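You operate a simulated robot arm through the tools that you are given. There is no shell and no other tool. Be economical: measure what you need, move in short steps, check, and stop when the job is done.

The job below is to be done with a simulated robot arm. You get a single attempt, and the scene is never put back.

## Task
Stop the hot motor and move it to the finned plate.
Fine: dial to 0, switch off, contact slide out, then open the clamp. Set down upright: green motor.

The check looks at the end state, three seconds after you hand in, the way a careful person would. Anything else that was tipped, shoved, dropped, spilled or broken makes it a failure.

## Robot
A 6-joint arm with a two-finger gripper, on a carriage that runs on a rail from [-0.1, -108.4] to [0.1, 105.6] (x, y) and turns from -187 to 146 degrees about z. Base frame: it is fixed where the carriage stands at the start and does not move with it; the origin is on the floor, on the carriage's upright axis, x ahead of it, y to its left, z up; the surface under the hand at the start is at about z = 86.3. Units: cm, degrees, N and s.
Its first joint turns from -115.0 to 115.0 degrees. Places, roughly: blue motor [125, -75, 125]; clamp lever [70, -20, 100]; contact slide [80, -30, 90]; display [100, -30, 90]; finned plate [110, -30, 90]; hold-down arm [80, -50, 90]; motor switch [80, -40, 90]; red motor [125, -50, 125]; speed dial [90, -40, 90]; yellow motor [125, -75, 125]. Payload 3.43 kg.
Tool frame: the origin (TCP) lies between the finger pads and is the grasp point; the fingertips stand 3 cm ahead of it; z points along the fingers, y is the line along which they close. Largest opening 10.4 cm; the body of the gripper starts 5.7 cm behind the TCP.
Orientation is that of the tool frame in the base frame, as a unit quaternion [w, x, y, z]. With the fingers straight down and closing along the base's y, the tool's x points along the base's -x, its y along +y and its z along -z.

## Interface
- The arm moves only by the tool nudge_tool. Its argument "plan" is a list of rows, each a list of 3 entries, a list of its own where there are three numbers: the shift along the tool's x, y, z in cm, then the turn, a rotation vector about the tool's x, y, z in degrees, then the gripper command, from -1 (shut) to 1 (fully open), values between in proportion. In form: [[[dx, dy, dz], [ax, ay, az], fingers], ...]. A call has 1 to 10 rows; each row is the pose to reach, as a shift and turn from the pose commanded when the call began, along the tool's axes at that moment. Rows are played at 5 a second. More than 5 cm and 8.6 degrees between two rows, or a gripper value outside its range, and nothing of the call is played. Where a pose cannot be reached the arm comes as near as it can. A force on the tool above 40 N (or 10 N above the force at the start of the call, whichever is more), or a blocked arm, ends the call early, and 0.2 s more pass. The fingers move at their own pace (about 7.2 cm/s each) and stop on an object; they squeeze with about 28 N. The grip force told is the motor's: it shows also when the fingers shut on nothing. Time passes only in rows, and 0.2 s behind the last, so rows that repeat a pose let the fingers close. The reply holds the time, the measured pose of the TCP, the force on the tool along the base axes, the opening and the grip force, in the units named above and with some noise, with the torque about the TCP (base axes, N m) and any sound that the robot's microphone picked up, and new pictures: "show" is both (left out), scene, wrist or none.
- Cameras (640 x 400 px; columns grow to the right, rows downward): "scene" is now at [1.55, 15.42, 164.15]; the picture's right is [-0.48, -0.88, 0.00], its down [-0.53, 0.29, -0.80] and it looks along [0.70, -0.38, -0.60] (base axes); focal length 257 px, centre (320, 200). "wrist" rides on the gripper at [6.7, 1.8, -9] in the tool frame; the picture's right is [-0.25, 0.97, 0.00], its down [-0.73, -0.19, -0.66] and it looks along [-0.64, -0.17, 0.75] (tool axes); focal length 218 px, centre (320, 200). There is no depth. A picture from a camera that has moved, and an enlarged one, comes with that camera's place and axes in the base frame and with its lens.
- move_column(by): slides the trunk up (or, below 0, down) by that many cm; the arm and the scene camera ride with it, the base frame stays. It gives what a move gives, with no picture.
- drive_base(legs): drives the robot by 1 to 6 legs, each [ahead, left, turn to the left] in cm, cm and degrees, along the robot's own axes; the way and the turn of a leg run together, so that a leg with both is an arc; at most 150 cm and 180 degrees a leg. The arm and the cameras ride along, it lands a little off, and it stops where it bumps. It keeps to its track: a leg is cut to what the track allows. It gives what a move gives, and a new picture of the scene camera.
- pan_tilt(pan, tilt): turns the head with the scene camera to pan (to the left, within 155 degrees either way) and tilt (down, from -29 to 69), counted from straight ahead of the robot. It gives what a move gives, and a new picture of the scene camera.
- close_up(camera, box): a new picture of the part [left, top, right, bottom] of that camera's present view, enlarged. No time passes.
- hand_in(): hands the job in; it is judged then, once.

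Work in short steps. Places have to be worked out from the pictures, the camera data and where the tool is seen: move nearer, look again, correct. Check each grasp and each placing, and mend what went wrong. You have 120 turns and 260 pictures in all, those below and enlarged ones among them. Open the gripper and draw the arm clear of the work before you hand the job in, unless the task says otherwise; then end with one line.

The tools are called after "Request:" as name(argument=value, ...) on one line, values as JSON. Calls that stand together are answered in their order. nudge_tool: Moves the arm, as the interface text tells. Its arguments: {"type":"object","properties":{"plan":{"type":"array","items":{"type":"array"}},"show":{"type":"string","enum":["both","scene","wrist","none"]}},"required":["plan"]} The other tools are called the same way: move_column (by) slides the trunk up or down; drive_base (legs) drives the base; pan_tilt (pan, tilt) turns the head that bears the scene camera; close_up (camera, box) takes an enlarged picture of a part of a camera's view; hand_in () hands the job in.

At the start:

```text
time: 0.0
position: [74.24, -11.91, 120.3]
ee_rot: [0.0, 0.001, 1.0, 0.0]
wrist_force: [0.3, 0.0, -0.1]
moment: [-0.01, 0.07, -0.02]
grip_width: 10.39
gripper_force: 0.0
trunk travel left (down, up): [-70.0, 29.0]
robot x, y, heading: [-0.1, 0.28, -0.1]
head pan, tilt: [-28.9, 37.2]
```

scene: 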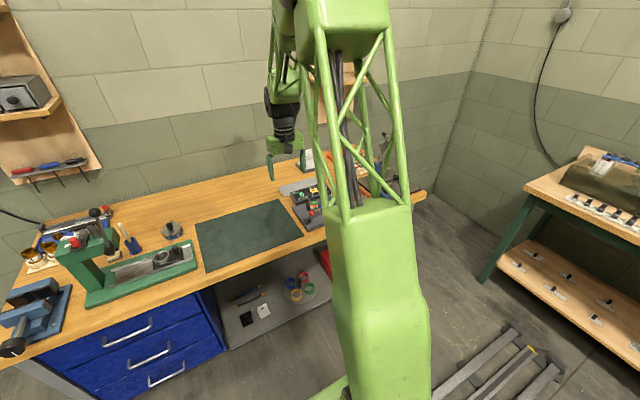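
wrist: 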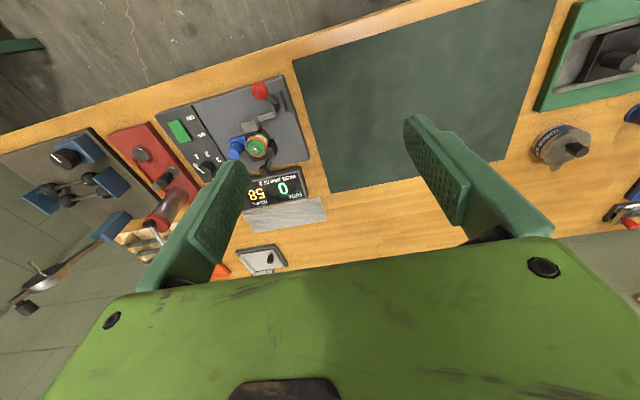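

The wrist view shows the test stand with the motor, dial, display and plate. I take enlarged views to identify each part.

Request:
close_up(camera="wrist", box=[140, 70, 340, 195])

Request:
close_up(camera="wrist", box=[180, 160, 340, 280])

Request:
close_up(camera="scene", box=[260, 130, 440, 250])

```text
3.20 times, centred on (240, 132) of wrist
camera zoom: at [67.42, -10.2, 129.4], right [0.25, 0.97, 0.0], down [0.73, -0.19, 0.66], along [0.64, -0.17, -0.75], focal length 698 px, centre (576, 416)
```

zoom: 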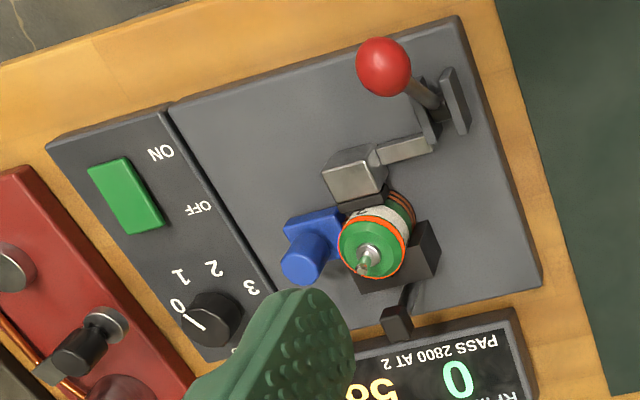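

```text
3.33 times, centred on (260, 220) of wrist
camera zoom: at [67.42, -10.2, 129.4], right [0.25, 0.97, 0.0], down [0.73, -0.19, 0.66], along [0.64, -0.17, -0.75], focal length 728 px, centre (520, 133)
```

zoom: 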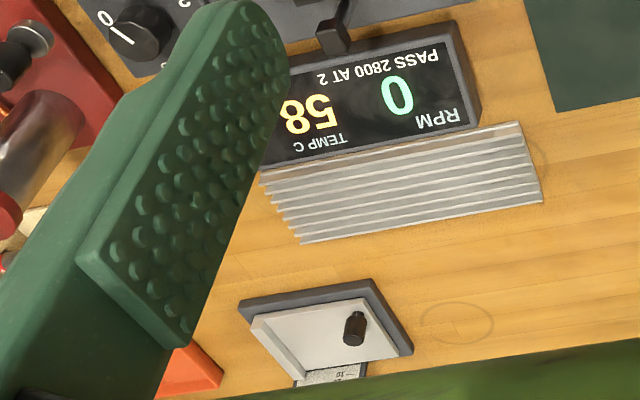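

```text
3.33 times, centred on (350, 190) of scene
camera zoom: at [1.55, 15.42, 164.15], right [-0.48, -0.88, 0.0], down [-0.53, 0.29, -0.8], along [0.7, -0.38, -0.6], focal length 855 px, centre (220, 233)
```

zoom: 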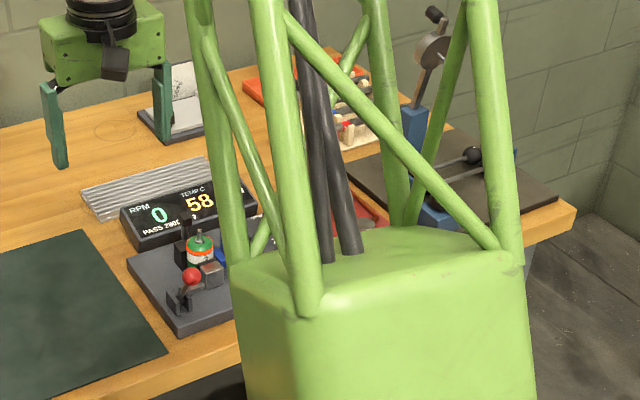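

The dial pointer seems to be near 0 already, but the view is poor. I move the hand back and aside for a nearer look at the panel, staying above the lever.

Request:
nudge_tool(plan=[[[3, -4, 0], [0, 0, 0], 1], [[6, -8, 1], [0, 0, 0], 1], [[8, -12, 4], [0, 0, 0], 1], [[8, -15, 6], [0, 0, 0], 1]])

```text
refused: row 2 steps farther than a row can; nothing moved
```

The second row was slightly too long, so I use smaller steps.

Request:
nudge_tool(plan=[[[3, -3.5, 0], [0, 0, 0], 1], [[5, -7, 1], [0, 0, 0], 1], [[7, -10, 3], [0, 0, 0], 1], [[8, -13, 5], [0, 0, 0], 1], [[8, -15, 7], [0, 0, 0], 1]])

```text
time: 1.2
position: [66.13, -26.94, 113.08]
ee_rot: [0.001, 0.0, 1.0, 0.001]
wrist_force: [-0.5, 0.5, 0.3]
moment: [0.01, -0.01, -0.02]
grip_width: 10.39
gripper_force: 0.0
trunk travel left (down, up): [-70.0, 29.0]
robot x, y, heading: [0.14, -0.25, 0.1]
head pan, tilt: [-28.9, 37.2]
camera scene: at [1.52, 15.41, 164.15], right [-0.48, -0.88, 0.0], down [-0.53, 0.29, -0.8], along [0.7, -0.38, -0.61], focal length 257 px, centre (320, 200)
camera wrist: at [59.37, -25.22, 122.09], right [0.25, 0.97, 0.0], down [0.73, -0.19, 0.66], along [0.64, -0.17, -0.75], focal length 218 px, centre (320, 200)
```

scene: 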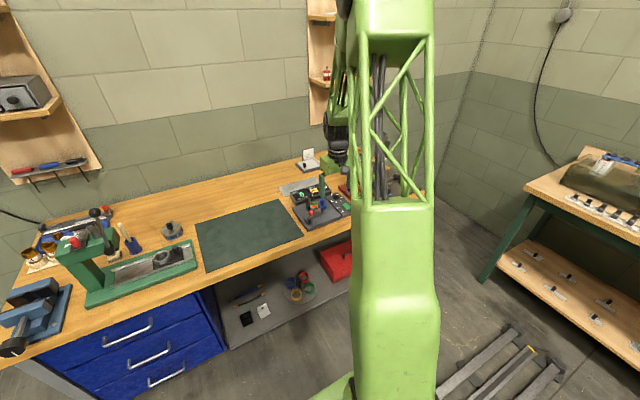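
wrist: 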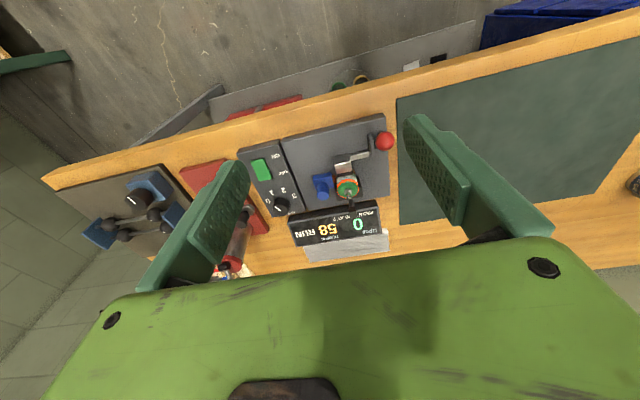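

The stand now lies centred between the fingers. I zoom in on it.

Request:
close_up(camera="wrist", box=[230, 110, 410, 222])

Request:
close_up(camera="wrist", box=[280, 190, 400, 265])

Request:
close_up(camera="scene", box=[260, 160, 360, 230])

```text
3.56 times, centred on (320, 166) of wrist
camera zoom: at [59.37, -25.22, 122.09], right [0.25, 0.97, 0.0], down [0.73, -0.19, 0.66], along [0.64, -0.17, -0.75], focal length 776 px, centre (320, 321)
```

zoom: 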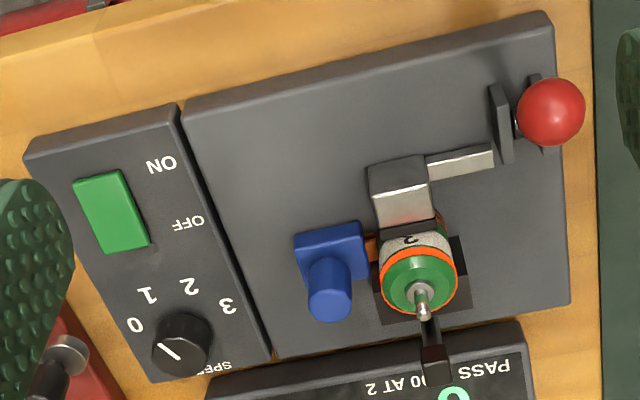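

```text
5.33 times, centred on (340, 228) of wrist
camera zoom: at [59.37, -25.22, 122.09], right [0.25, 0.97, 0.0], down [0.73, -0.19, 0.66], along [0.64, -0.17, -0.75], focal length 1164 px, centre (213, 53)
```

zoom: 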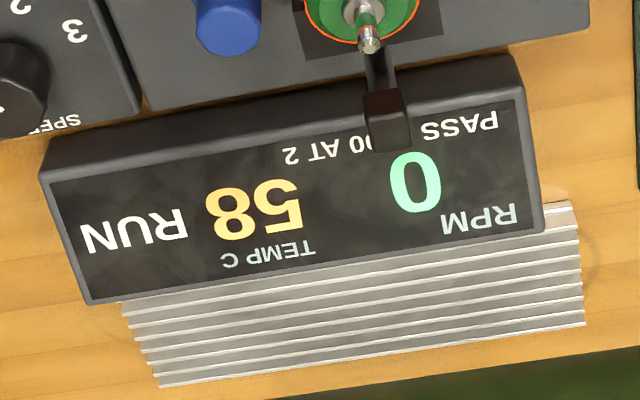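

```text
5.71 times, centred on (310, 195) of scene
camera zoom: at [1.52, 15.41, 164.15], right [-0.48, -0.88, 0.0], down [-0.53, 0.29, -0.8], along [0.7, -0.38, -0.61], focal length 1466 px, centre (377, 229)
```

zoom: 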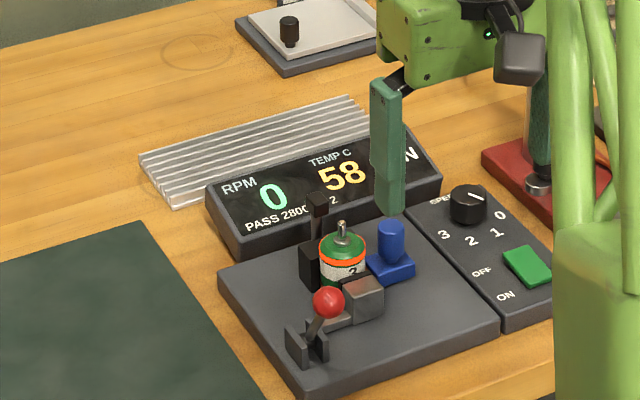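

The display reads RPM 0, 58 °C and RUN, and the dial seems to point near 0. The panel and plate are at the edge of reach, so I raise the trunk and slide the base to the right.

Request:
move_column(by=12)

Request:
drive_base(legs=[[0, -28, 0]])

Request:
pan_tilt(pan=-12, tilt=43)

```text
time: 2.7
position: [66.23, -27.0, 125.03]
ee_rot: [0.0, 0.0, 1.0, 0.0]
wrist_force: [-0.7, -0.4, -0.2]
moment: [0.02, -0.03, 0.01]
grip_width: 10.43
gripper_force: 0.0
trunk travel left (down, up): [-82.0, 17.0]
robot x, y, heading: [-0.37, -0.2, -0.1]
head pan, tilt: [-28.9, 37.2]
```

```text
time: 4.7
position: [66.06, -55.17, 124.88]
ee_rot: [0.0, 0.0, 1.0, 0.0]
wrist_force: [0.0, -0.1, 0.2]
moment: [0.03, 0.04, 0.0]
grip_width: 10.37
gripper_force: 0.1
trunk travel left (down, up): [-82.0, 17.0]
robot x, y, heading: [-0.25, -28.18, -0.1]
head pan, tilt: [-28.9, 37.2]
camera scene: at [1.57, -12.75, 176.15], right [-0.48, -0.87, 0.0], down [-0.53, 0.29, -0.8], along [0.7, -0.39, -0.61], focal length 257 px, centre (320, 200)
```

scene: 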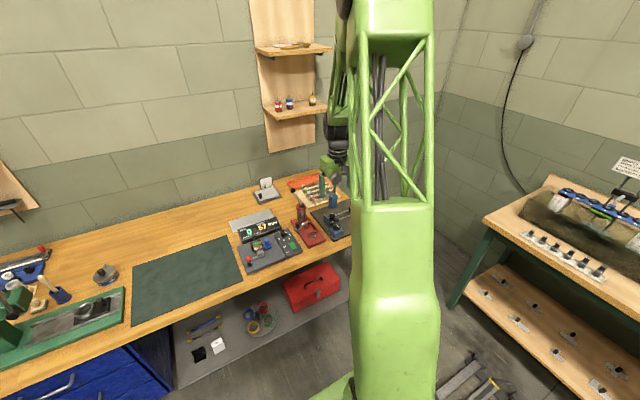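

```text
time: 5.5
position: [66.02, -55.15, 125.05]
ee_rot: [-0.001, 0.001, 1.0, 0.0]
wrist_force: [-0.5, -0.7, -0.1]
moment: [-0.01, -0.02, -0.03]
grip_width: 10.39
gripper_force: 0.1
trunk travel left (down, up): [-82.0, 17.0]
robot x, y, heading: [0.04, -28.27, 0.0]
head pan, tilt: [-12.0, 43.0]
camera scene: at [2.08, -10.27, 175.29], right [-0.21, -0.98, 0.0], down [-0.67, 0.14, -0.73], along [0.72, -0.15, -0.68], focal length 257 px, centre (320, 200)
```

scene: 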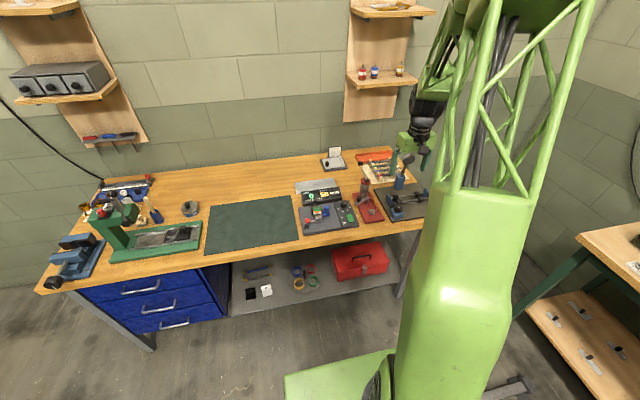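

The arm no longer blocks the stand. I zoom the scene camera on it.

Request:
close_up(camera="scene", box=[285, 170, 365, 240])

Request:
close_up(camera="scene", box=[335, 60, 425, 110])

```text
5.71 times, centred on (325, 205) of scene
camera zoom: at [2.08, -10.27, 175.29], right [-0.21, -0.98, 0.0], down [-0.67, 0.14, -0.73], along [0.72, -0.15, -0.68], focal length 1466 px, centre (291, 171)
```

zoom: 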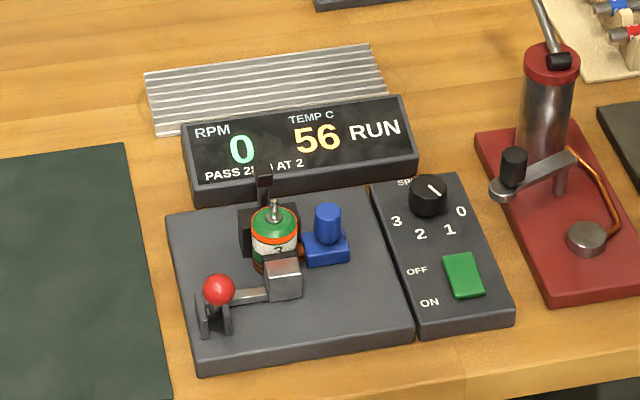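

```text
7.11 times, centred on (380, 85) of scene
camera zoom: at [2.08, -10.27, 175.29], right [-0.21, -0.98, 0.0], down [-0.67, 0.14, -0.73], along [0.72, -0.15, -0.68], focal length 1825 px, centre (-107, 1018)
```

zoom: 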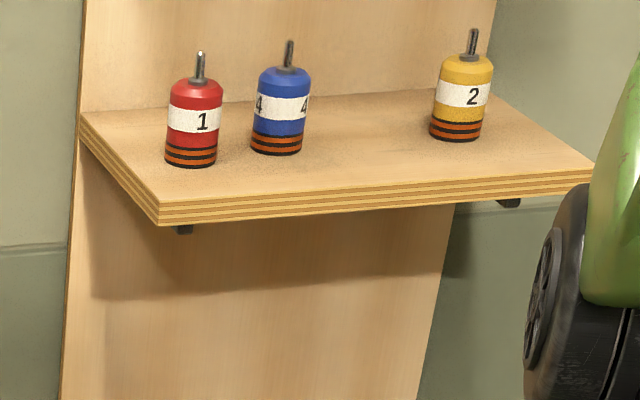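

The temperature is falling (56), and the dial pointer needs a finer look.

Request:
close_up(camera="scene", box=[330, 198, 354, 213])

Request:
close_up(camera="scene", box=[308, 200, 354, 229])

```text
16.00 times, centred on (342, 206) of scene
camera zoom: at [2.08, -10.27, 175.29], right [-0.21, -0.98, 0.0], down [-0.67, 0.14, -0.73], along [0.72, -0.15, -0.68], focal length 4106 px, centre (-32, 112)
```

zoom: 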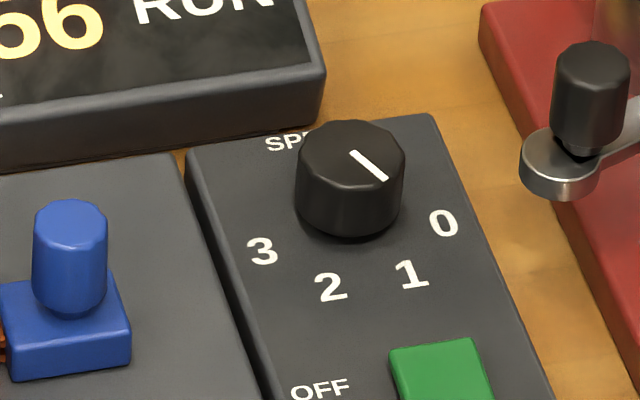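

```text
13.79 times, centred on (331, 214) of scene
camera zoom: at [2.08, -10.27, 175.29], right [-0.21, -0.98, 0.0], down [-0.67, 0.14, -0.73], along [0.72, -0.15, -0.68], focal length 3540 px, centre (168, 0)
```

zoom: 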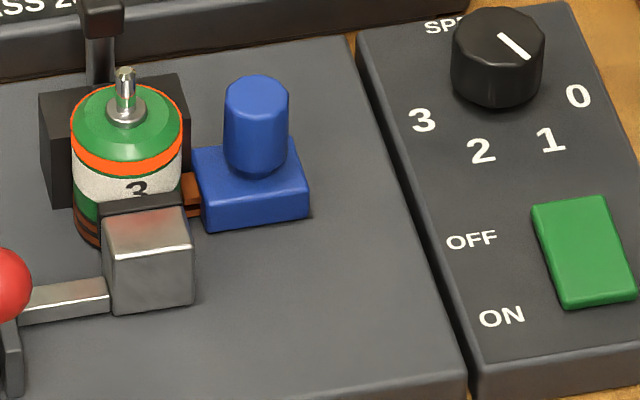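

The pointer sits roughly at 0.6, between 0 and 1, so the dial needs about 25–30° counter-clockwise. I bring the hand above the dial at (86,-40) for a closer look.

Request:
nudge_tool(plan=[[[-3, 3, 0], [0, 0, 0], 1], [[-6, 6, 0], [0, 0, 0], 1], [[-9, 9, 0], [0, 0, 0], 0.5], [[-10, 12, 2.5], [0, 0, 0], 0], [[-12, 14, 5], [0, 0, 0], 0], [[-12, 15.2, 9], [0, 0, 0], 0], [[-12, 15.2, 13], [0, 0, 0], 0], [[-12, 15.2, 13], [0, 0, 0], 0]])

```text
time: 7.3
position: [78.14, -39.76, 111.78]
ee_rot: [0.0, 0.001, 1.0, 0.0]
wrist_force: [-0.1, -0.4, -0.5]
moment: [0.02, 0.02, 0.01]
grip_width: 5.19
gripper_force: 0.1
trunk travel left (down, up): [-82.0, 17.0]
robot x, y, heading: [0.12, -28.04, -0.0]
head pan, tilt: [-12.0, 43.0]
camera scene: at [2.16, -10.27, 175.29], right [-0.21, -0.98, 0.0], down [-0.67, 0.14, -0.73], along [0.71, -0.15, -0.68], focal length 257 px, centre (320, 200)
camera wrist: at [71.38, -38.12, 120.96], right [0.26, 0.97, 0.0], down [0.73, -0.19, 0.66], along [0.63, -0.17, -0.75], focal length 218 px, centre (320, 200)
```

scene: 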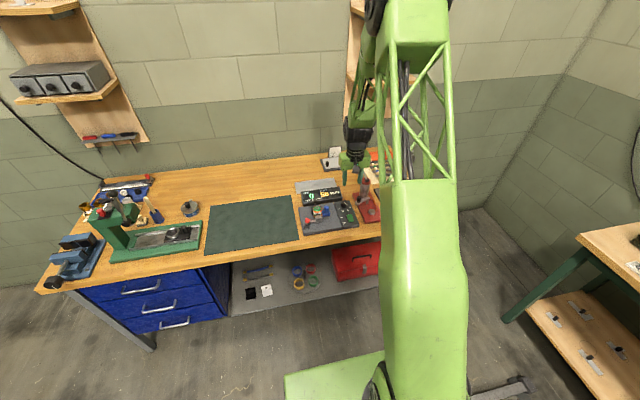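
wrist: 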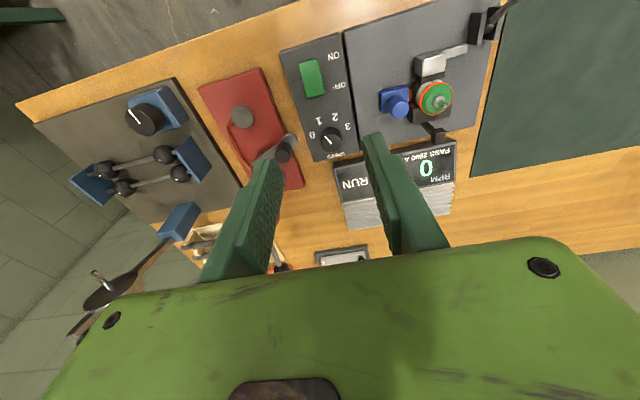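

Request:
close_up(camera="wrist", box=[280, 30, 380, 170])

Request:
close_up(camera="scene", box=[300, 150, 390, 240])

```text
2.86 times, centred on (330, 100) of wrist
camera zoom: at [71.38, -38.12, 120.96], right [0.26, 0.97, 0.0], down [0.73, -0.19, 0.66], along [0.63, -0.17, -0.75], focal length 624 px, centre (291, 486)
```

zoom: 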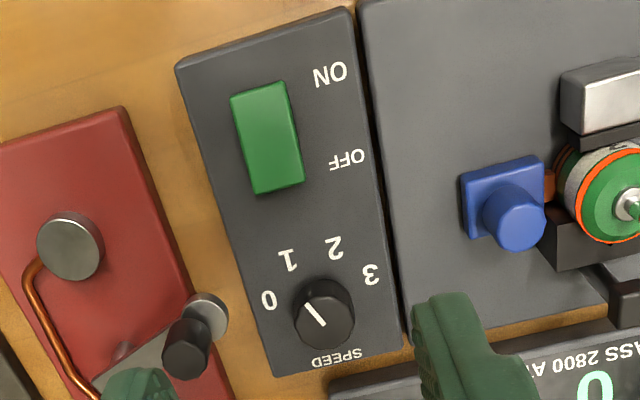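

```text
4.44 times, centred on (345, 195) of scene
camera zoom: at [2.16, -10.27, 175.29], right [-0.21, -0.98, 0.0], down [-0.67, 0.14, -0.73], along [0.71, -0.15, -0.68], focal length 1141 px, centre (209, 222)
```

zoom: 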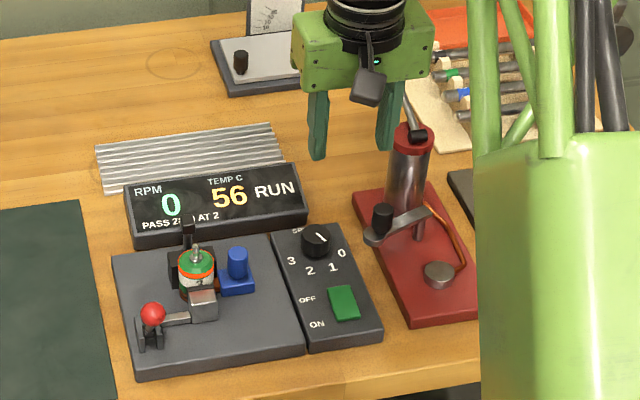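

The knob is at about (86.0,-40.3), top z ≈ 91. I go above it with the hand pre-turned 15° clockwise (seen from above), so that the counter-clockwise turn ends near square.

Request:
nudge_tool(plan=[[[-4, -0.3, 0], [0, 0, 5], 0], [[-7.8, -0.5, 2], [0, 0, 10], 0], [[-7.8, -0.5, 6.5], [0, 0, 15], 0], [[-7.8, -0.5, 11], [0, 0, 15], 0], [[-7.8, -0.5, 14.5], [0, 0, 15], 0], [[-7.8, -0.5, 14.5], [0, 0, 15], 0]])

Request:
close_up(camera="wrist", box=[220, 60, 460, 270])

Request:
close_up(camera="scene", box=[300, 160, 380, 230])

```text
time: 8.7
position: [86.1, -40.66, 97.43]
ee_rot: [0.0, 0.131, 0.991, 0.0]
wrist_force: [1.2, 0.2, -0.8]
moment: [0.06, 0.03, -0.01]
grip_width: 5.18
gripper_force: 0.0
trunk travel left (down, up): [-82.0, 17.0]
robot x, y, heading: [0.22, -28.01, -0.3]
head pan, tilt: [-12.0, 43.0]
camera scene: at [2.14, -10.27, 175.29], right [-0.21, -0.98, 0.0], down [-0.67, 0.14, -0.73], along [0.71, -0.15, -0.68], focal length 257 px, centre (320, 200)
camera wrist: at [80.03, -37.24, 106.47], right [0.5, 0.87, 0.0], down [0.65, -0.37, 0.66], along [0.57, -0.33, -0.75], focal length 218 px, centre (320, 200)
```

scene: 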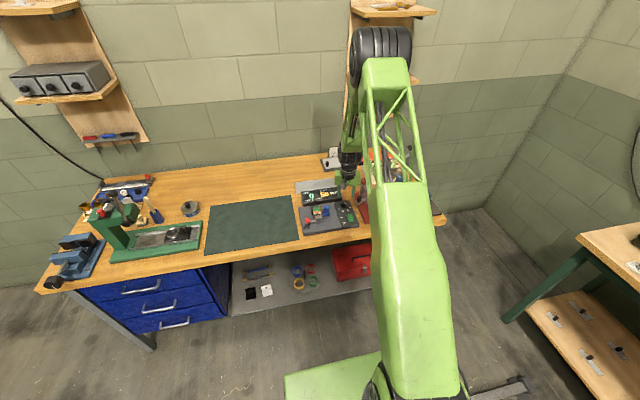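
wrist: 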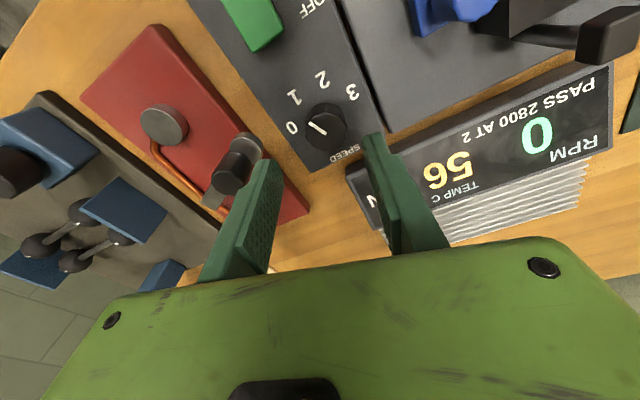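

```text
1.90 times, centred on (340, 165) of wrist
camera zoom: at [80.03, -37.24, 106.47], right [0.5, 0.87, 0.0], down [0.65, -0.37, 0.66], along [0.57, -0.33, -0.75], focal length 416 px, centre (282, 267)
```

zoom: 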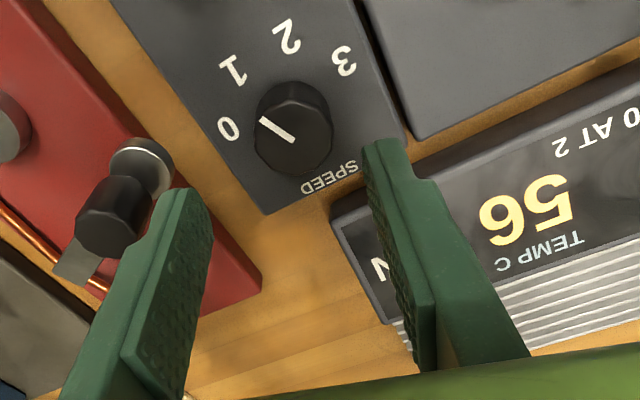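

```text
5.71 times, centred on (340, 195) of scene
camera zoom: at [2.14, -10.27, 175.29], right [-0.21, -0.98, 0.0], down [-0.67, 0.14, -0.73], along [0.71, -0.15, -0.68], focal length 1466 px, centre (206, 229)
```

zoom: 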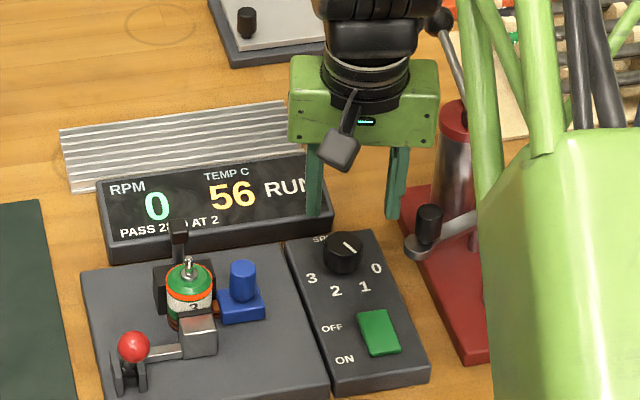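

The knob centre is confirmed at (86.2,-40.3). I narrow the fingers to keep clear of the red press handle, and come down most of the way.

Request:
nudge_tool(plan=[[[0.1, 0.35, 0], [0, 0, 0], -0.19], [[0.1, 0.35, 2], [0, 0, 0], -0.19], [[0.1, 0.35, 3.8], [0, 0, 0], -0.19], [[0.1, 0.35, 3.8], [0, 0, 0], -0.19]], show="none")

Request:
close_up(camera="wrist", box=[240, 60, 440, 200])

Request:
close_up(camera="scene", box=[320, 180, 370, 225])

```text
time: 9.7
position: [85.89, -40.2, 93.61]
ee_rot: [0.0, 0.132, 0.991, 0.0]
wrist_force: [0.3, 0.5, 0.2]
moment: [0.05, 0.04, 0.02]
grip_width: 4.21
gripper_force: 0.0
trunk travel left (down, up): [-82.0, 17.0]
robot x, y, heading: [0.33, -28.11, -0.2]
head pan, tilt: [-12.0, 43.0]
```

```text
2.86 times, centred on (340, 130) of wrist
camera zoom: at [79.81, -36.82, 102.72], right [0.5, 0.87, 0.0], down [0.65, -0.37, 0.66], along [0.57, -0.33, -0.75], focal length 624 px, centre (263, 400)
```

zoom: 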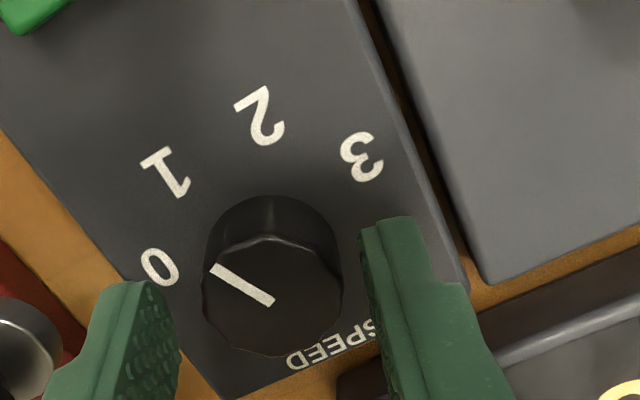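

```text
8.89 times, centred on (345, 202) of scene
camera zoom: at [2.1, -10.26, 175.29], right [-0.21, -0.98, 0.0], down [-0.67, 0.14, -0.73], along [0.71, -0.15, -0.68], focal length 2281 px, centre (98, 178)
```

zoom: 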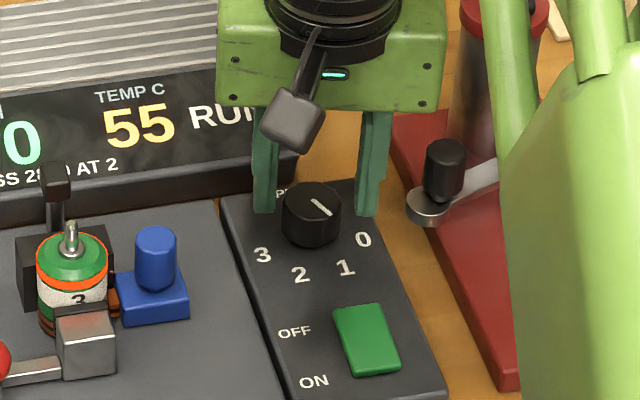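

The fingers straddle the knob and the pointer is about 31–33° from 0. I come down 1 cm and close.

Request:
nudge_tool(plan=[[[-0.3, 0, 0.6], [0, 0, 0], -0.19], [[-0.3, 0, 1.1], [0, 0, 0], -0.19], [[-0.3, 0, 1.1], [0, 0, 0], -1], [[-0.3, 0, 1.1], [0, 0, 0], -1]], show="none")

Request:
close_up(camera="wrist", box=[240, 60, 440, 200])

```text
time: 10.7
position: [86.16, -40.17, 92.6]
ee_rot: [0.0, 0.132, 0.991, -0.001]
wrist_force: [-0.6, 3.2, -1.7]
moment: [0.1, -0.24, 0.01]
grip_width: 3.1
gripper_force: 45.0
trunk travel left (down, up): [-82.0, 17.0]
robot x, y, heading: [-0.17, -28.03, -0.2]
head pan, tilt: [-12.0, 43.0]
```

```text
2.86 times, centred on (340, 130) of wrist
camera zoom: at [80.12, -36.8, 101.69], right [0.5, 0.87, 0.0], down [0.65, -0.37, 0.66], along [0.57, -0.33, -0.75], focal length 624 px, centre (263, 400)
```

zoom: 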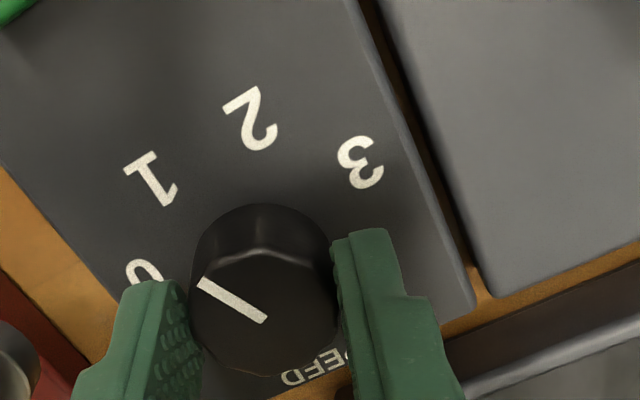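

The knob is gripped (3.1 cm). I turn counter-clockwise from above, which is negative about tool z, in small steps.

Request:
nudge_tool(plan=[[[0, 0, 0], [0, 0, -5], -1], [[0, 0, 0], [0, 0, -10], -1], [[0, 0, 0], [0, 0, -15], -1], [[0, 0, 0], [0, 0, -20], -1], [[0, 0, 0], [0, 0, -25], -1], [[0, 0, 0], [0, 0, -30], -1]], show="none")

Request:
close_up(camera="wrist", box=[240, 60, 440, 200])

Request:
close_up(camera="scene", box=[320, 180, 370, 225])

```text
time: 12.1
position: [86.11, -40.25, 92.59]
ee_rot: [-0.001, -0.129, 0.992, -0.001]
wrist_force: [2.6, 1.3, 4.9]
moment: [0.14, -0.66, 0.0]
grip_width: 3.08
gripper_force: 45.2
trunk travel left (down, up): [-82.0, 17.0]
robot x, y, heading: [-0.15, -28.09, -0.3]
head pan, tilt: [-12.0, 43.0]
```

```text
2.86 times, centred on (340, 130) of wrist
camera zoom: at [79.2, -40.33, 101.68], right [-0.01, 1.0, 0.0], down [0.75, 0.0, 0.66], along [0.66, 0.0, -0.75], focal length 624 px, centre (263, 400)
```

zoom: 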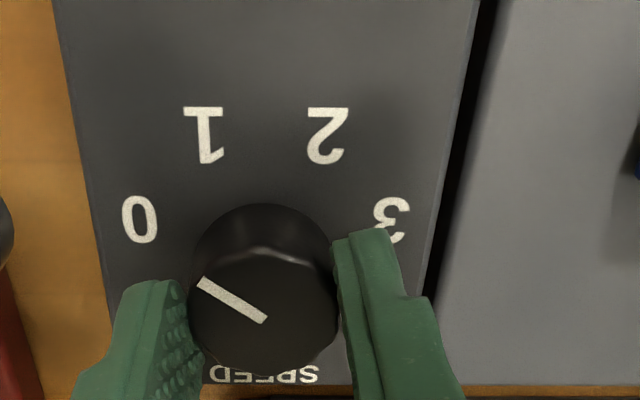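

```text
8.89 times, centred on (345, 202) of scene
camera zoom: at [2.06, -10.25, 175.29], right [-0.21, -0.98, 0.0], down [-0.67, 0.14, -0.73], along [0.72, -0.15, -0.68], focal length 2281 px, centre (98, 178)
```

zoom: 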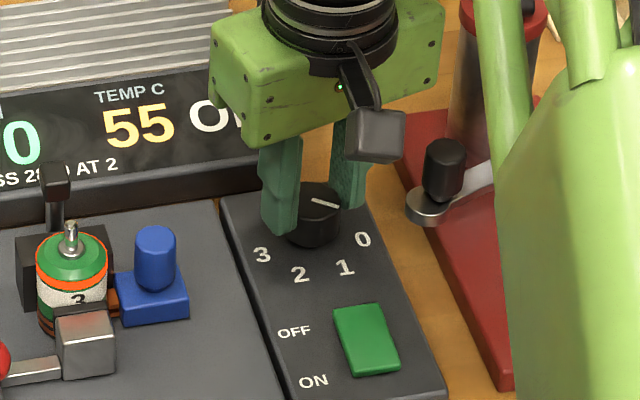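

The knob turns with the grip and the display changed from RUN. About 12° still seem to be missing, so I turn a bit more and check.

Request:
nudge_tool(plan=[[[0, 0, 0], [0, 0, -4], -1], [[0, 0, 0], [0, 0, -8], -1], [[0, 0, 0], [0, 0, -8], -1]], show="none")

Request:
close_up(camera="wrist", box=[240, 60, 440, 200])

Request:
close_up(camera="scene", box=[320, 180, 370, 225])

```text
time: 12.9
position: [86.18, -40.24, 92.58]
ee_rot: [0.0, -0.198, 0.98, 0.0]
wrist_force: [9.4, 0.0, 6.1]
moment: [-0.22, 0.2, -0.01]
grip_width: 3.1
gripper_force: 45.1
trunk travel left (down, up): [-82.0, 17.0]
robot x, y, heading: [-0.15, -28.27, -0.1]
head pan, tilt: [-12.0, 43.0]
```

```text
2.86 times, centred on (340, 130) of wrist
camera zoom: at [79.27, -41.31, 101.68], right [-0.14, 0.99, 0.0], down [0.75, 0.11, 0.66], along [0.65, 0.09, -0.75], focal length 624 px, centre (263, 400)
```

zoom: 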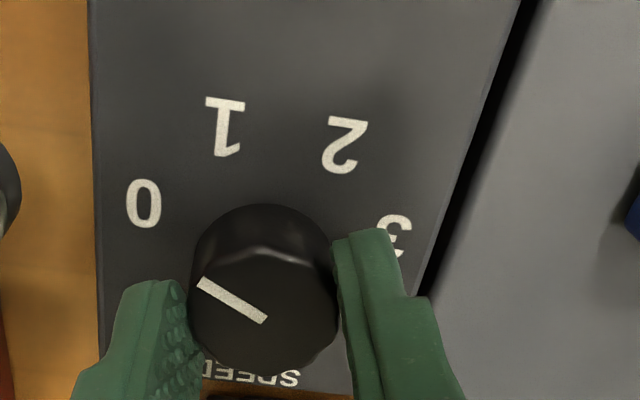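

```text
8.89 times, centred on (345, 202) of scene
camera zoom: at [2.09, -10.26, 175.29], right [-0.21, -0.98, 0.0], down [-0.67, 0.14, -0.73], along [0.71, -0.15, -0.68], focal length 2281 px, centre (98, 178)
```

zoom: 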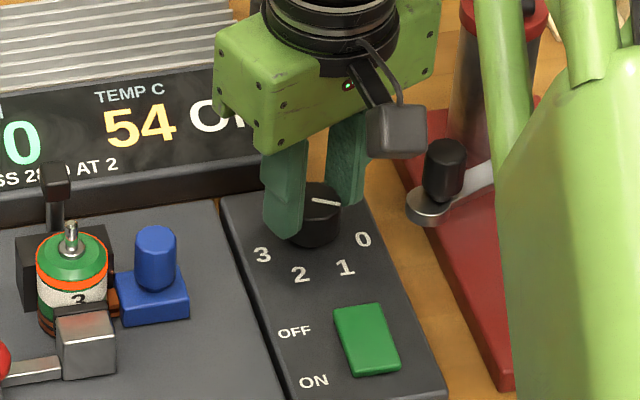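

Computing from the wrist view, label 0 lies at 22.5° and the pointer at about 26.5°. I turn 5° more, then open the fingers and rise.

Request:
nudge_tool(plan=[[[0, 0, 0], [0, 0, -5], -1], [[0, 0, 0], [0, 0, -5], -1], [[0, 0, 0], [0, 0, -5], -0.2], [[0, 0, 0], [0, 0, -5], -0.2], [[0, 0, -4], [0, 0, -5], -0.2], [[0, 0, -6], [0, 0, 0], -0.2]], show="none")

Request:
close_up(camera="wrist", box=[220, 30, 440, 210])

Request:
close_up(camera="scene", box=[300, 180, 370, 235])

```text
time: 14.3
position: [86.06, -40.26, 98.63]
ee_rot: [0.0, -0.198, 0.98, 0.0]
wrist_force: [-1.1, -0.9, 0.6]
moment: [-0.03, -0.03, 0.0]
grip_width: 4.14
gripper_force: 0.0
trunk travel left (down, up): [-82.0, 17.0]
robot x, y, heading: [0.18, -28.29, 0.0]
head pan, tilt: [-12.0, 43.0]
```

```text
2.22 times, centred on (330, 120) of wrist
camera zoom: at [79.21, -41.35, 107.78], right [-0.14, 0.99, 0.0], down [0.75, 0.11, 0.66], along [0.65, 0.09, -0.75], focal length 485 px, centre (298, 378)
```

zoom: 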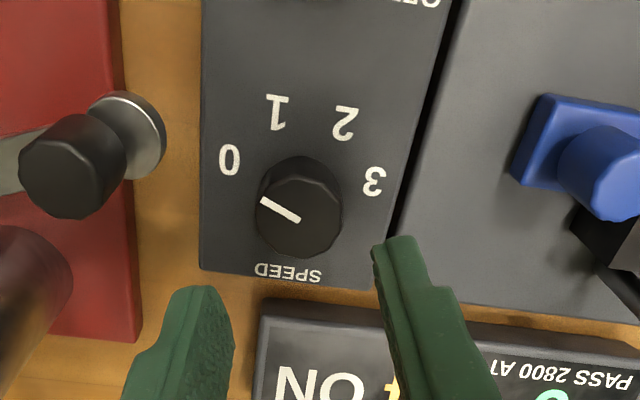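

```text
7.27 times, centred on (335, 208) of scene
camera zoom: at [1.97, -10.25, 175.29], right [-0.21, -0.98, 0.0], down [-0.67, 0.14, -0.73], along [0.72, -0.15, -0.68], focal length 1866 px, centre (211, 146)
```

zoom: 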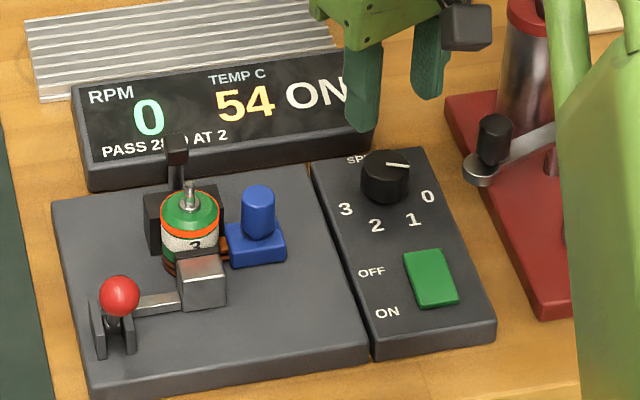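

The display now says ON (dial 0, switch still on), and the pointer sits at the 0 mark. Next I close the fingers and square the hand above the OFF end of the rocker, at about (78.8,-40.8).

Request:
nudge_tool(plan=[[[3, 1, 0], [0, 0, 6], -0.6], [[6.9, 2.3, 0], [0, 0, 12], -1], [[6.9, 2.3, 0], [0, 0, 18], -1], [[6.9, 2.3, 2.5], [0, 0, 23], -1], [[6.9, 2.3, 2.5], [0, 0, 23], -1]], show="none")

Request:
close_up(camera="wrist", box=[200, 30, 440, 210])

Request:
close_up(camera="scene", box=[300, 180, 370, 235])

```text
time: 15.5
position: [79.08, -40.84, 96.0]
ee_rot: [0.0, 0.002, 1.0, 0.0]
wrist_force: [0.1, 0.1, -0.5]
moment: [-0.01, 0.01, 0.01]
grip_width: 0.02
gripper_force: 28.1
trunk travel left (down, up): [-82.0, 17.0]
robot x, y, heading: [-0.06, -27.97, 0.0]
head pan, tilt: [-12.0, 43.0]
```

```text
2.22 times, centred on (320, 120) of wrist
camera zoom: at [72.33, -39.12, 105.02], right [0.26, 0.97, 0.0], down [0.73, -0.19, 0.66], along [0.63, -0.17, -0.75], focal length 485 px, centre (320, 378)
```

zoom: 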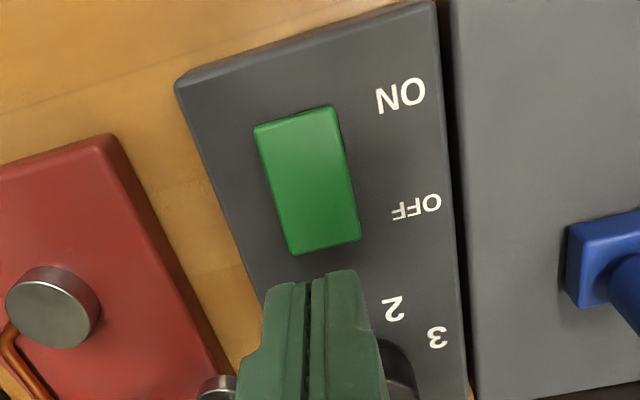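

```text
7.27 times, centred on (335, 208) of scene
camera zoom: at [2.16, -10.27, 175.29], right [-0.21, -0.98, 0.0], down [-0.67, 0.14, -0.73], along [0.71, -0.15, -0.68], focal length 1866 px, centre (211, 146)
```

zoom: 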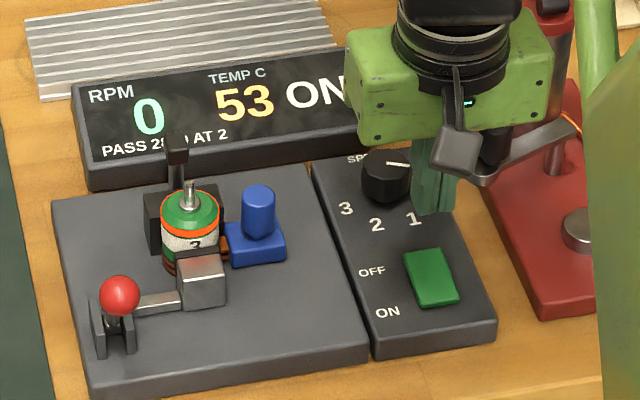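

The rocker spans x 75.5–79.1 at y −40.8, and the hand is aligned over the OFF end. I press down in small steps.

Request:
nudge_tool(plan=[[[0.5, 0, 1.2], [0, 0, 0], -1], [[0.5, 0, 2], [0, 0, 0], -1], [[0.5, 0, 2.4], [0, 0, 0], -1], [[0.5, 0, 2.8], [0, 0, 0], -1], [[0.5, 0, 3.1], [0, 0, 0], -1]], show="none")

Request:
close_up(camera="scene", box=[300, 180, 370, 235])

```text
time: 16.7
position: [78.42, -40.81, 92.95]
ee_rot: [-0.001, 0.001, 1.0, 0.0]
wrist_force: [0.1, 0.1, 0.1]
moment: [0.0, 0.02, 0.01]
grip_width: 0.0
gripper_force: 27.4
trunk travel left (down, up): [-82.0, 17.0]
robot x, y, heading: [-0.07, -27.87, 0.0]
head pan, tilt: [-12.0, 43.0]
```

```text
7.27 times, centred on (335, 208) of scene
camera zoom: at [2.08, -10.26, 175.29], right [-0.21, -0.98, 0.0], down [-0.67, 0.14, -0.73], along [0.71, -0.15, -0.68], focal length 1866 px, centre (211, 146)
```

zoom: 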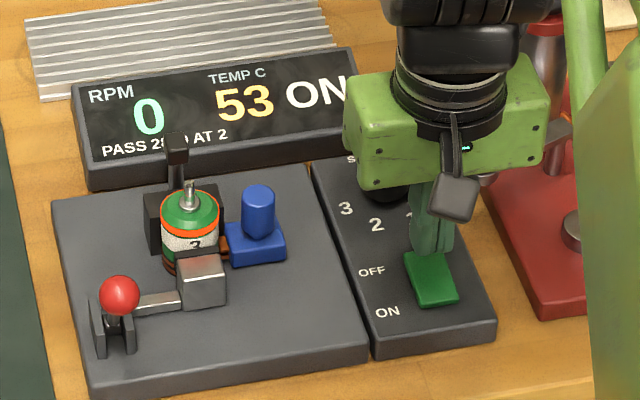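

No contact yet (tips at z≈90). I press lower in fine steps.

Request:
nudge_tool(plan=[[[0, 0, 0.2], [0, 0, 0], -1], [[0, 0, 0.4], [0, 0, 0], -1], [[0, 0, 0.6], [0, 0, 0], -1], [[0, 0, 0.8], [0, 0, 0], -1]], show="none")

Request:
close_up(camera="scene", box=[300, 180, 370, 235])

```text
time: 17.7
position: [78.39, -40.81, 92.18]
ee_rot: [0.001, 0.002, 1.0, 0.0]
wrist_force: [-0.5, -0.2, 0.5]
moment: [-0.04, 0.0, -0.01]
grip_width: 0.03
gripper_force: 28.0
trunk travel left (down, up): [-82.0, 17.0]
robot x, y, heading: [-0.05, -28.15, -0.1]
head pan, tilt: [-12.0, 43.0]
```

```text
7.27 times, centred on (335, 208) of scene
camera zoom: at [2.08, -10.26, 175.29], right [-0.21, -0.98, 0.0], down [-0.67, 0.14, -0.73], along [0.71, -0.15, -0.68], focal length 1866 px, centre (211, 146)
```

zoom: 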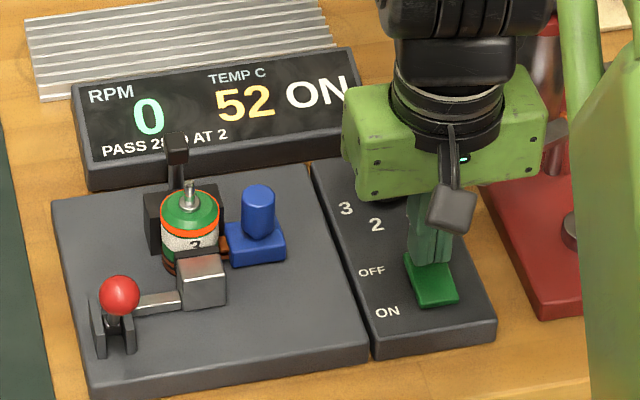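

Still no contact. I continue down.

Request:
nudge_tool(plan=[[[0, 0, 0.2], [0, 0, 0], -1], [[0, 0, 0.4], [0, 0, 0], -1], [[0, 0, 0.6], [0, 0, 0], -1], [[0, 0, 0.8], [0, 0, 0], -1], [[0, 0, 1.0], [0, 0, 0], -1]], show="none")

Request:
close_up(camera="scene", box=[300, 180, 370, 235])

```text
time: 18.9
position: [78.34, -40.69, 91.24]
ee_rot: [0.0, 0.0, 1.0, 0.0]
wrist_force: [0.2, -0.2, 1.1]
moment: [-0.03, -0.02, -0.01]
grip_width: 0.61
gripper_force: 34.6
trunk travel left (down, up): [-82.0, 17.0]
robot x, y, heading: [-0.15, -28.36, -0.1]
head pan, tilt: [-12.0, 43.0]
```

```text
7.27 times, centred on (335, 208) of scene
camera zoom: at [2.08, -10.26, 175.29], right [-0.21, -0.98, 0.0], down [-0.67, 0.14, -0.73], along [0.71, -0.15, -0.68], focal length 1866 px, centre (211, 146)
```

zoom: 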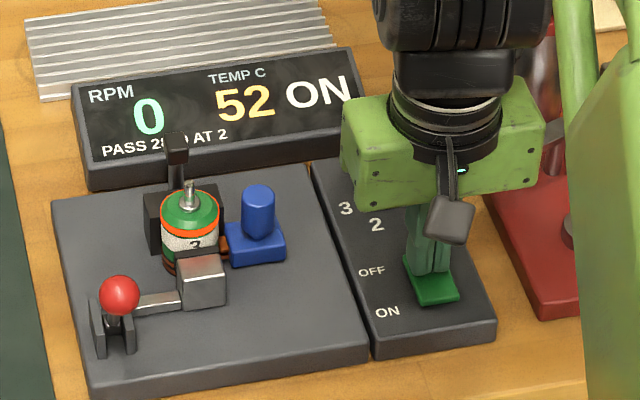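

The fingers have been spread by 0.6 cm on contact, which is odd, so I look at the wrist view.

Request:
close_up(camera="wrist", box=[230, 50, 430, 210])

Request:
close_up(camera="scene", box=[338, 200, 368, 225])

```text
2.50 times, centred on (330, 130) of wrist
camera zoom: at [71.68, -39.0, 100.32], right [0.26, 0.97, 0.0], down [0.73, -0.19, 0.66], along [0.64, -0.17, -0.75], focal length 546 px, centre (295, 375)
```

zoom: 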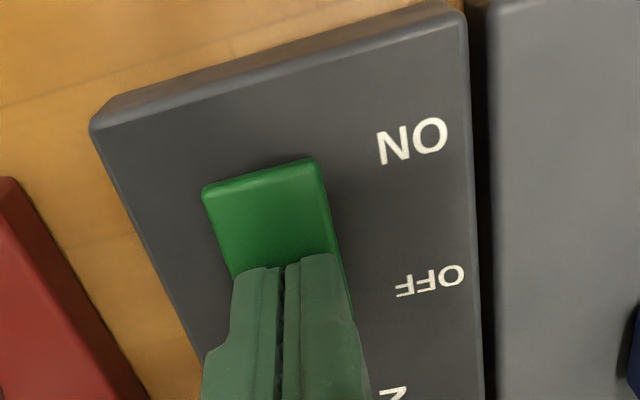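

```text
16.00 times, centred on (353, 212) of scene
camera zoom: at [2.08, -10.26, 175.29], right [-0.21, -0.98, 0.0], down [-0.67, 0.14, -0.73], along [0.71, -0.15, -0.68], focal length 4106 px, centre (-208, 0)
```

zoom: 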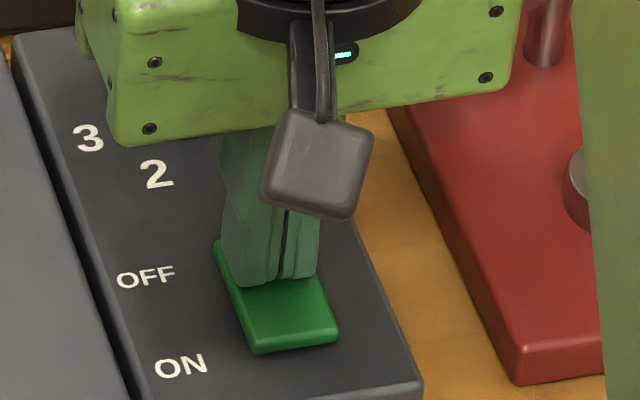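

The tips are at the rocker with hardly any force yet. I press further.

Request:
nudge_tool(plan=[[[0, 0, 0.15], [0, 0, 0], -1], [[0, 0, 0.3], [0, 0, 0], -1], [[0, 0, 0.45], [0, 0, 0], -1], [[0, 0, 0.6], [0, 0, 0], -1]], show="none")

Request:
close_up(camera="scene", box=[300, 180, 370, 235])

```text
time: 19.7
position: [78.33, -40.78, 91.22]
ee_rot: [0.002, 0.0, 1.0, -0.001]
wrist_force: [-9.4, 1.6, 24.3]
moment: [0.01, 0.38, 0.15]
grip_width: 0.59
gripper_force: 34.6
trunk travel left (down, up): [-82.0, 17.0]
robot x, y, heading: [0.11, -28.19, -0.1]
head pan, tilt: [-12.0, 43.0]
stopped in row 3: the force on the tool passed its limit at 44 N (the readings are from after the stop); the commanded pose is now the measured one
```

```text
7.27 times, centred on (335, 208) of scene
camera zoom: at [1.87, -10.23, 175.3], right [-0.21, -0.98, 0.0], down [-0.67, 0.14, -0.73], along [0.72, -0.15, -0.68], focal length 1866 px, centre (211, 146)
```

zoom: 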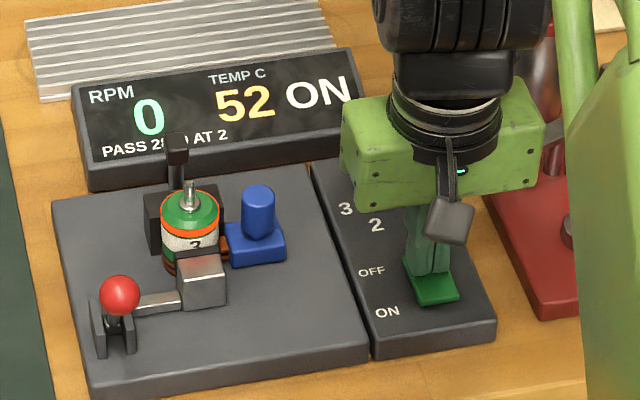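

A hard stop was reached at tip z≈88.2, yet the display still says ON. I lift off and inspect the rocker's tilt.

Request:
nudge_tool(plan=[[[0, 0, -2], [0, 0, 0], -1], [[0, 0, -5], [0, 0, 0], -1], [[-4, 0, -7], [0, 0, 0], -1]], show="none")

Request:
close_up(camera="scene", box=[336, 205, 360, 225])

Request:
close_up(camera="scene", box=[300, 180, 370, 235])

Request:
close_up(camera="wrist", box=[200, 0, 440, 150])

```text
time: 20.5
position: [82.28, -40.84, 98.09]
ee_rot: [0.001, 0.001, 1.0, 0.0]
wrist_force: [-0.7, 0.7, 0.2]
moment: [-0.03, -0.03, 0.03]
grip_width: 0.0
gripper_force: 34.9
trunk travel left (down, up): [-82.0, 17.0]
robot x, y, heading: [0.08, -28.35, -0.1]
head pan, tilt: [-12.0, 43.0]
```

```text
16.00 times, centred on (348, 215) of scene
camera zoom: at [2.0, -10.26, 175.27], right [-0.21, -0.98, 0.0], down [-0.67, 0.14, -0.73], along [0.72, -0.15, -0.68], focal length 4106 px, centre (-128, -40)
```

zoom: 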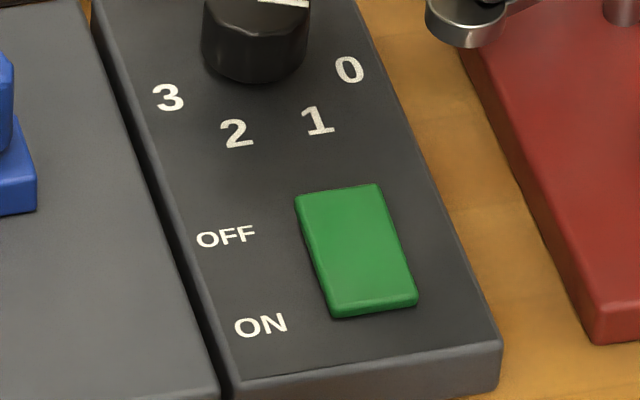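

```text
7.27 times, centred on (335, 208) of scene
camera zoom: at [2.0, -10.26, 175.27], right [-0.21, -0.98, 0.0], down [-0.67, 0.14, -0.73], along [0.72, -0.15, -0.68], focal length 1866 px, centre (211, 146)
```

zoom: 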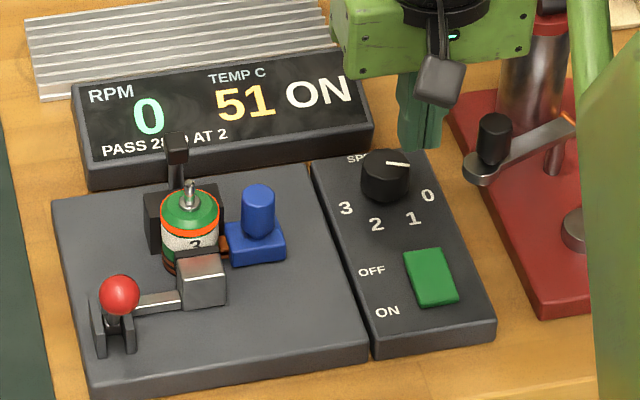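

```text
2.67 times, centred on (320, 75) of wrist
camera zoom: at [75.59, -39.07, 107.24], right [0.26, 0.97, 0.0], down [0.73, -0.19, 0.66], along [0.64, -0.17, -0.75], focal length 582 px, centre (320, 533)
```

zoom: 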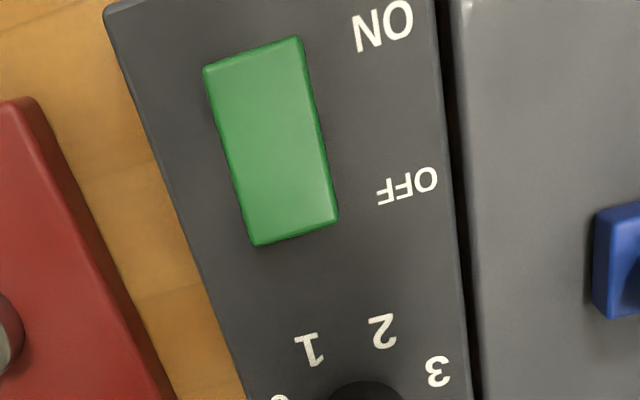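

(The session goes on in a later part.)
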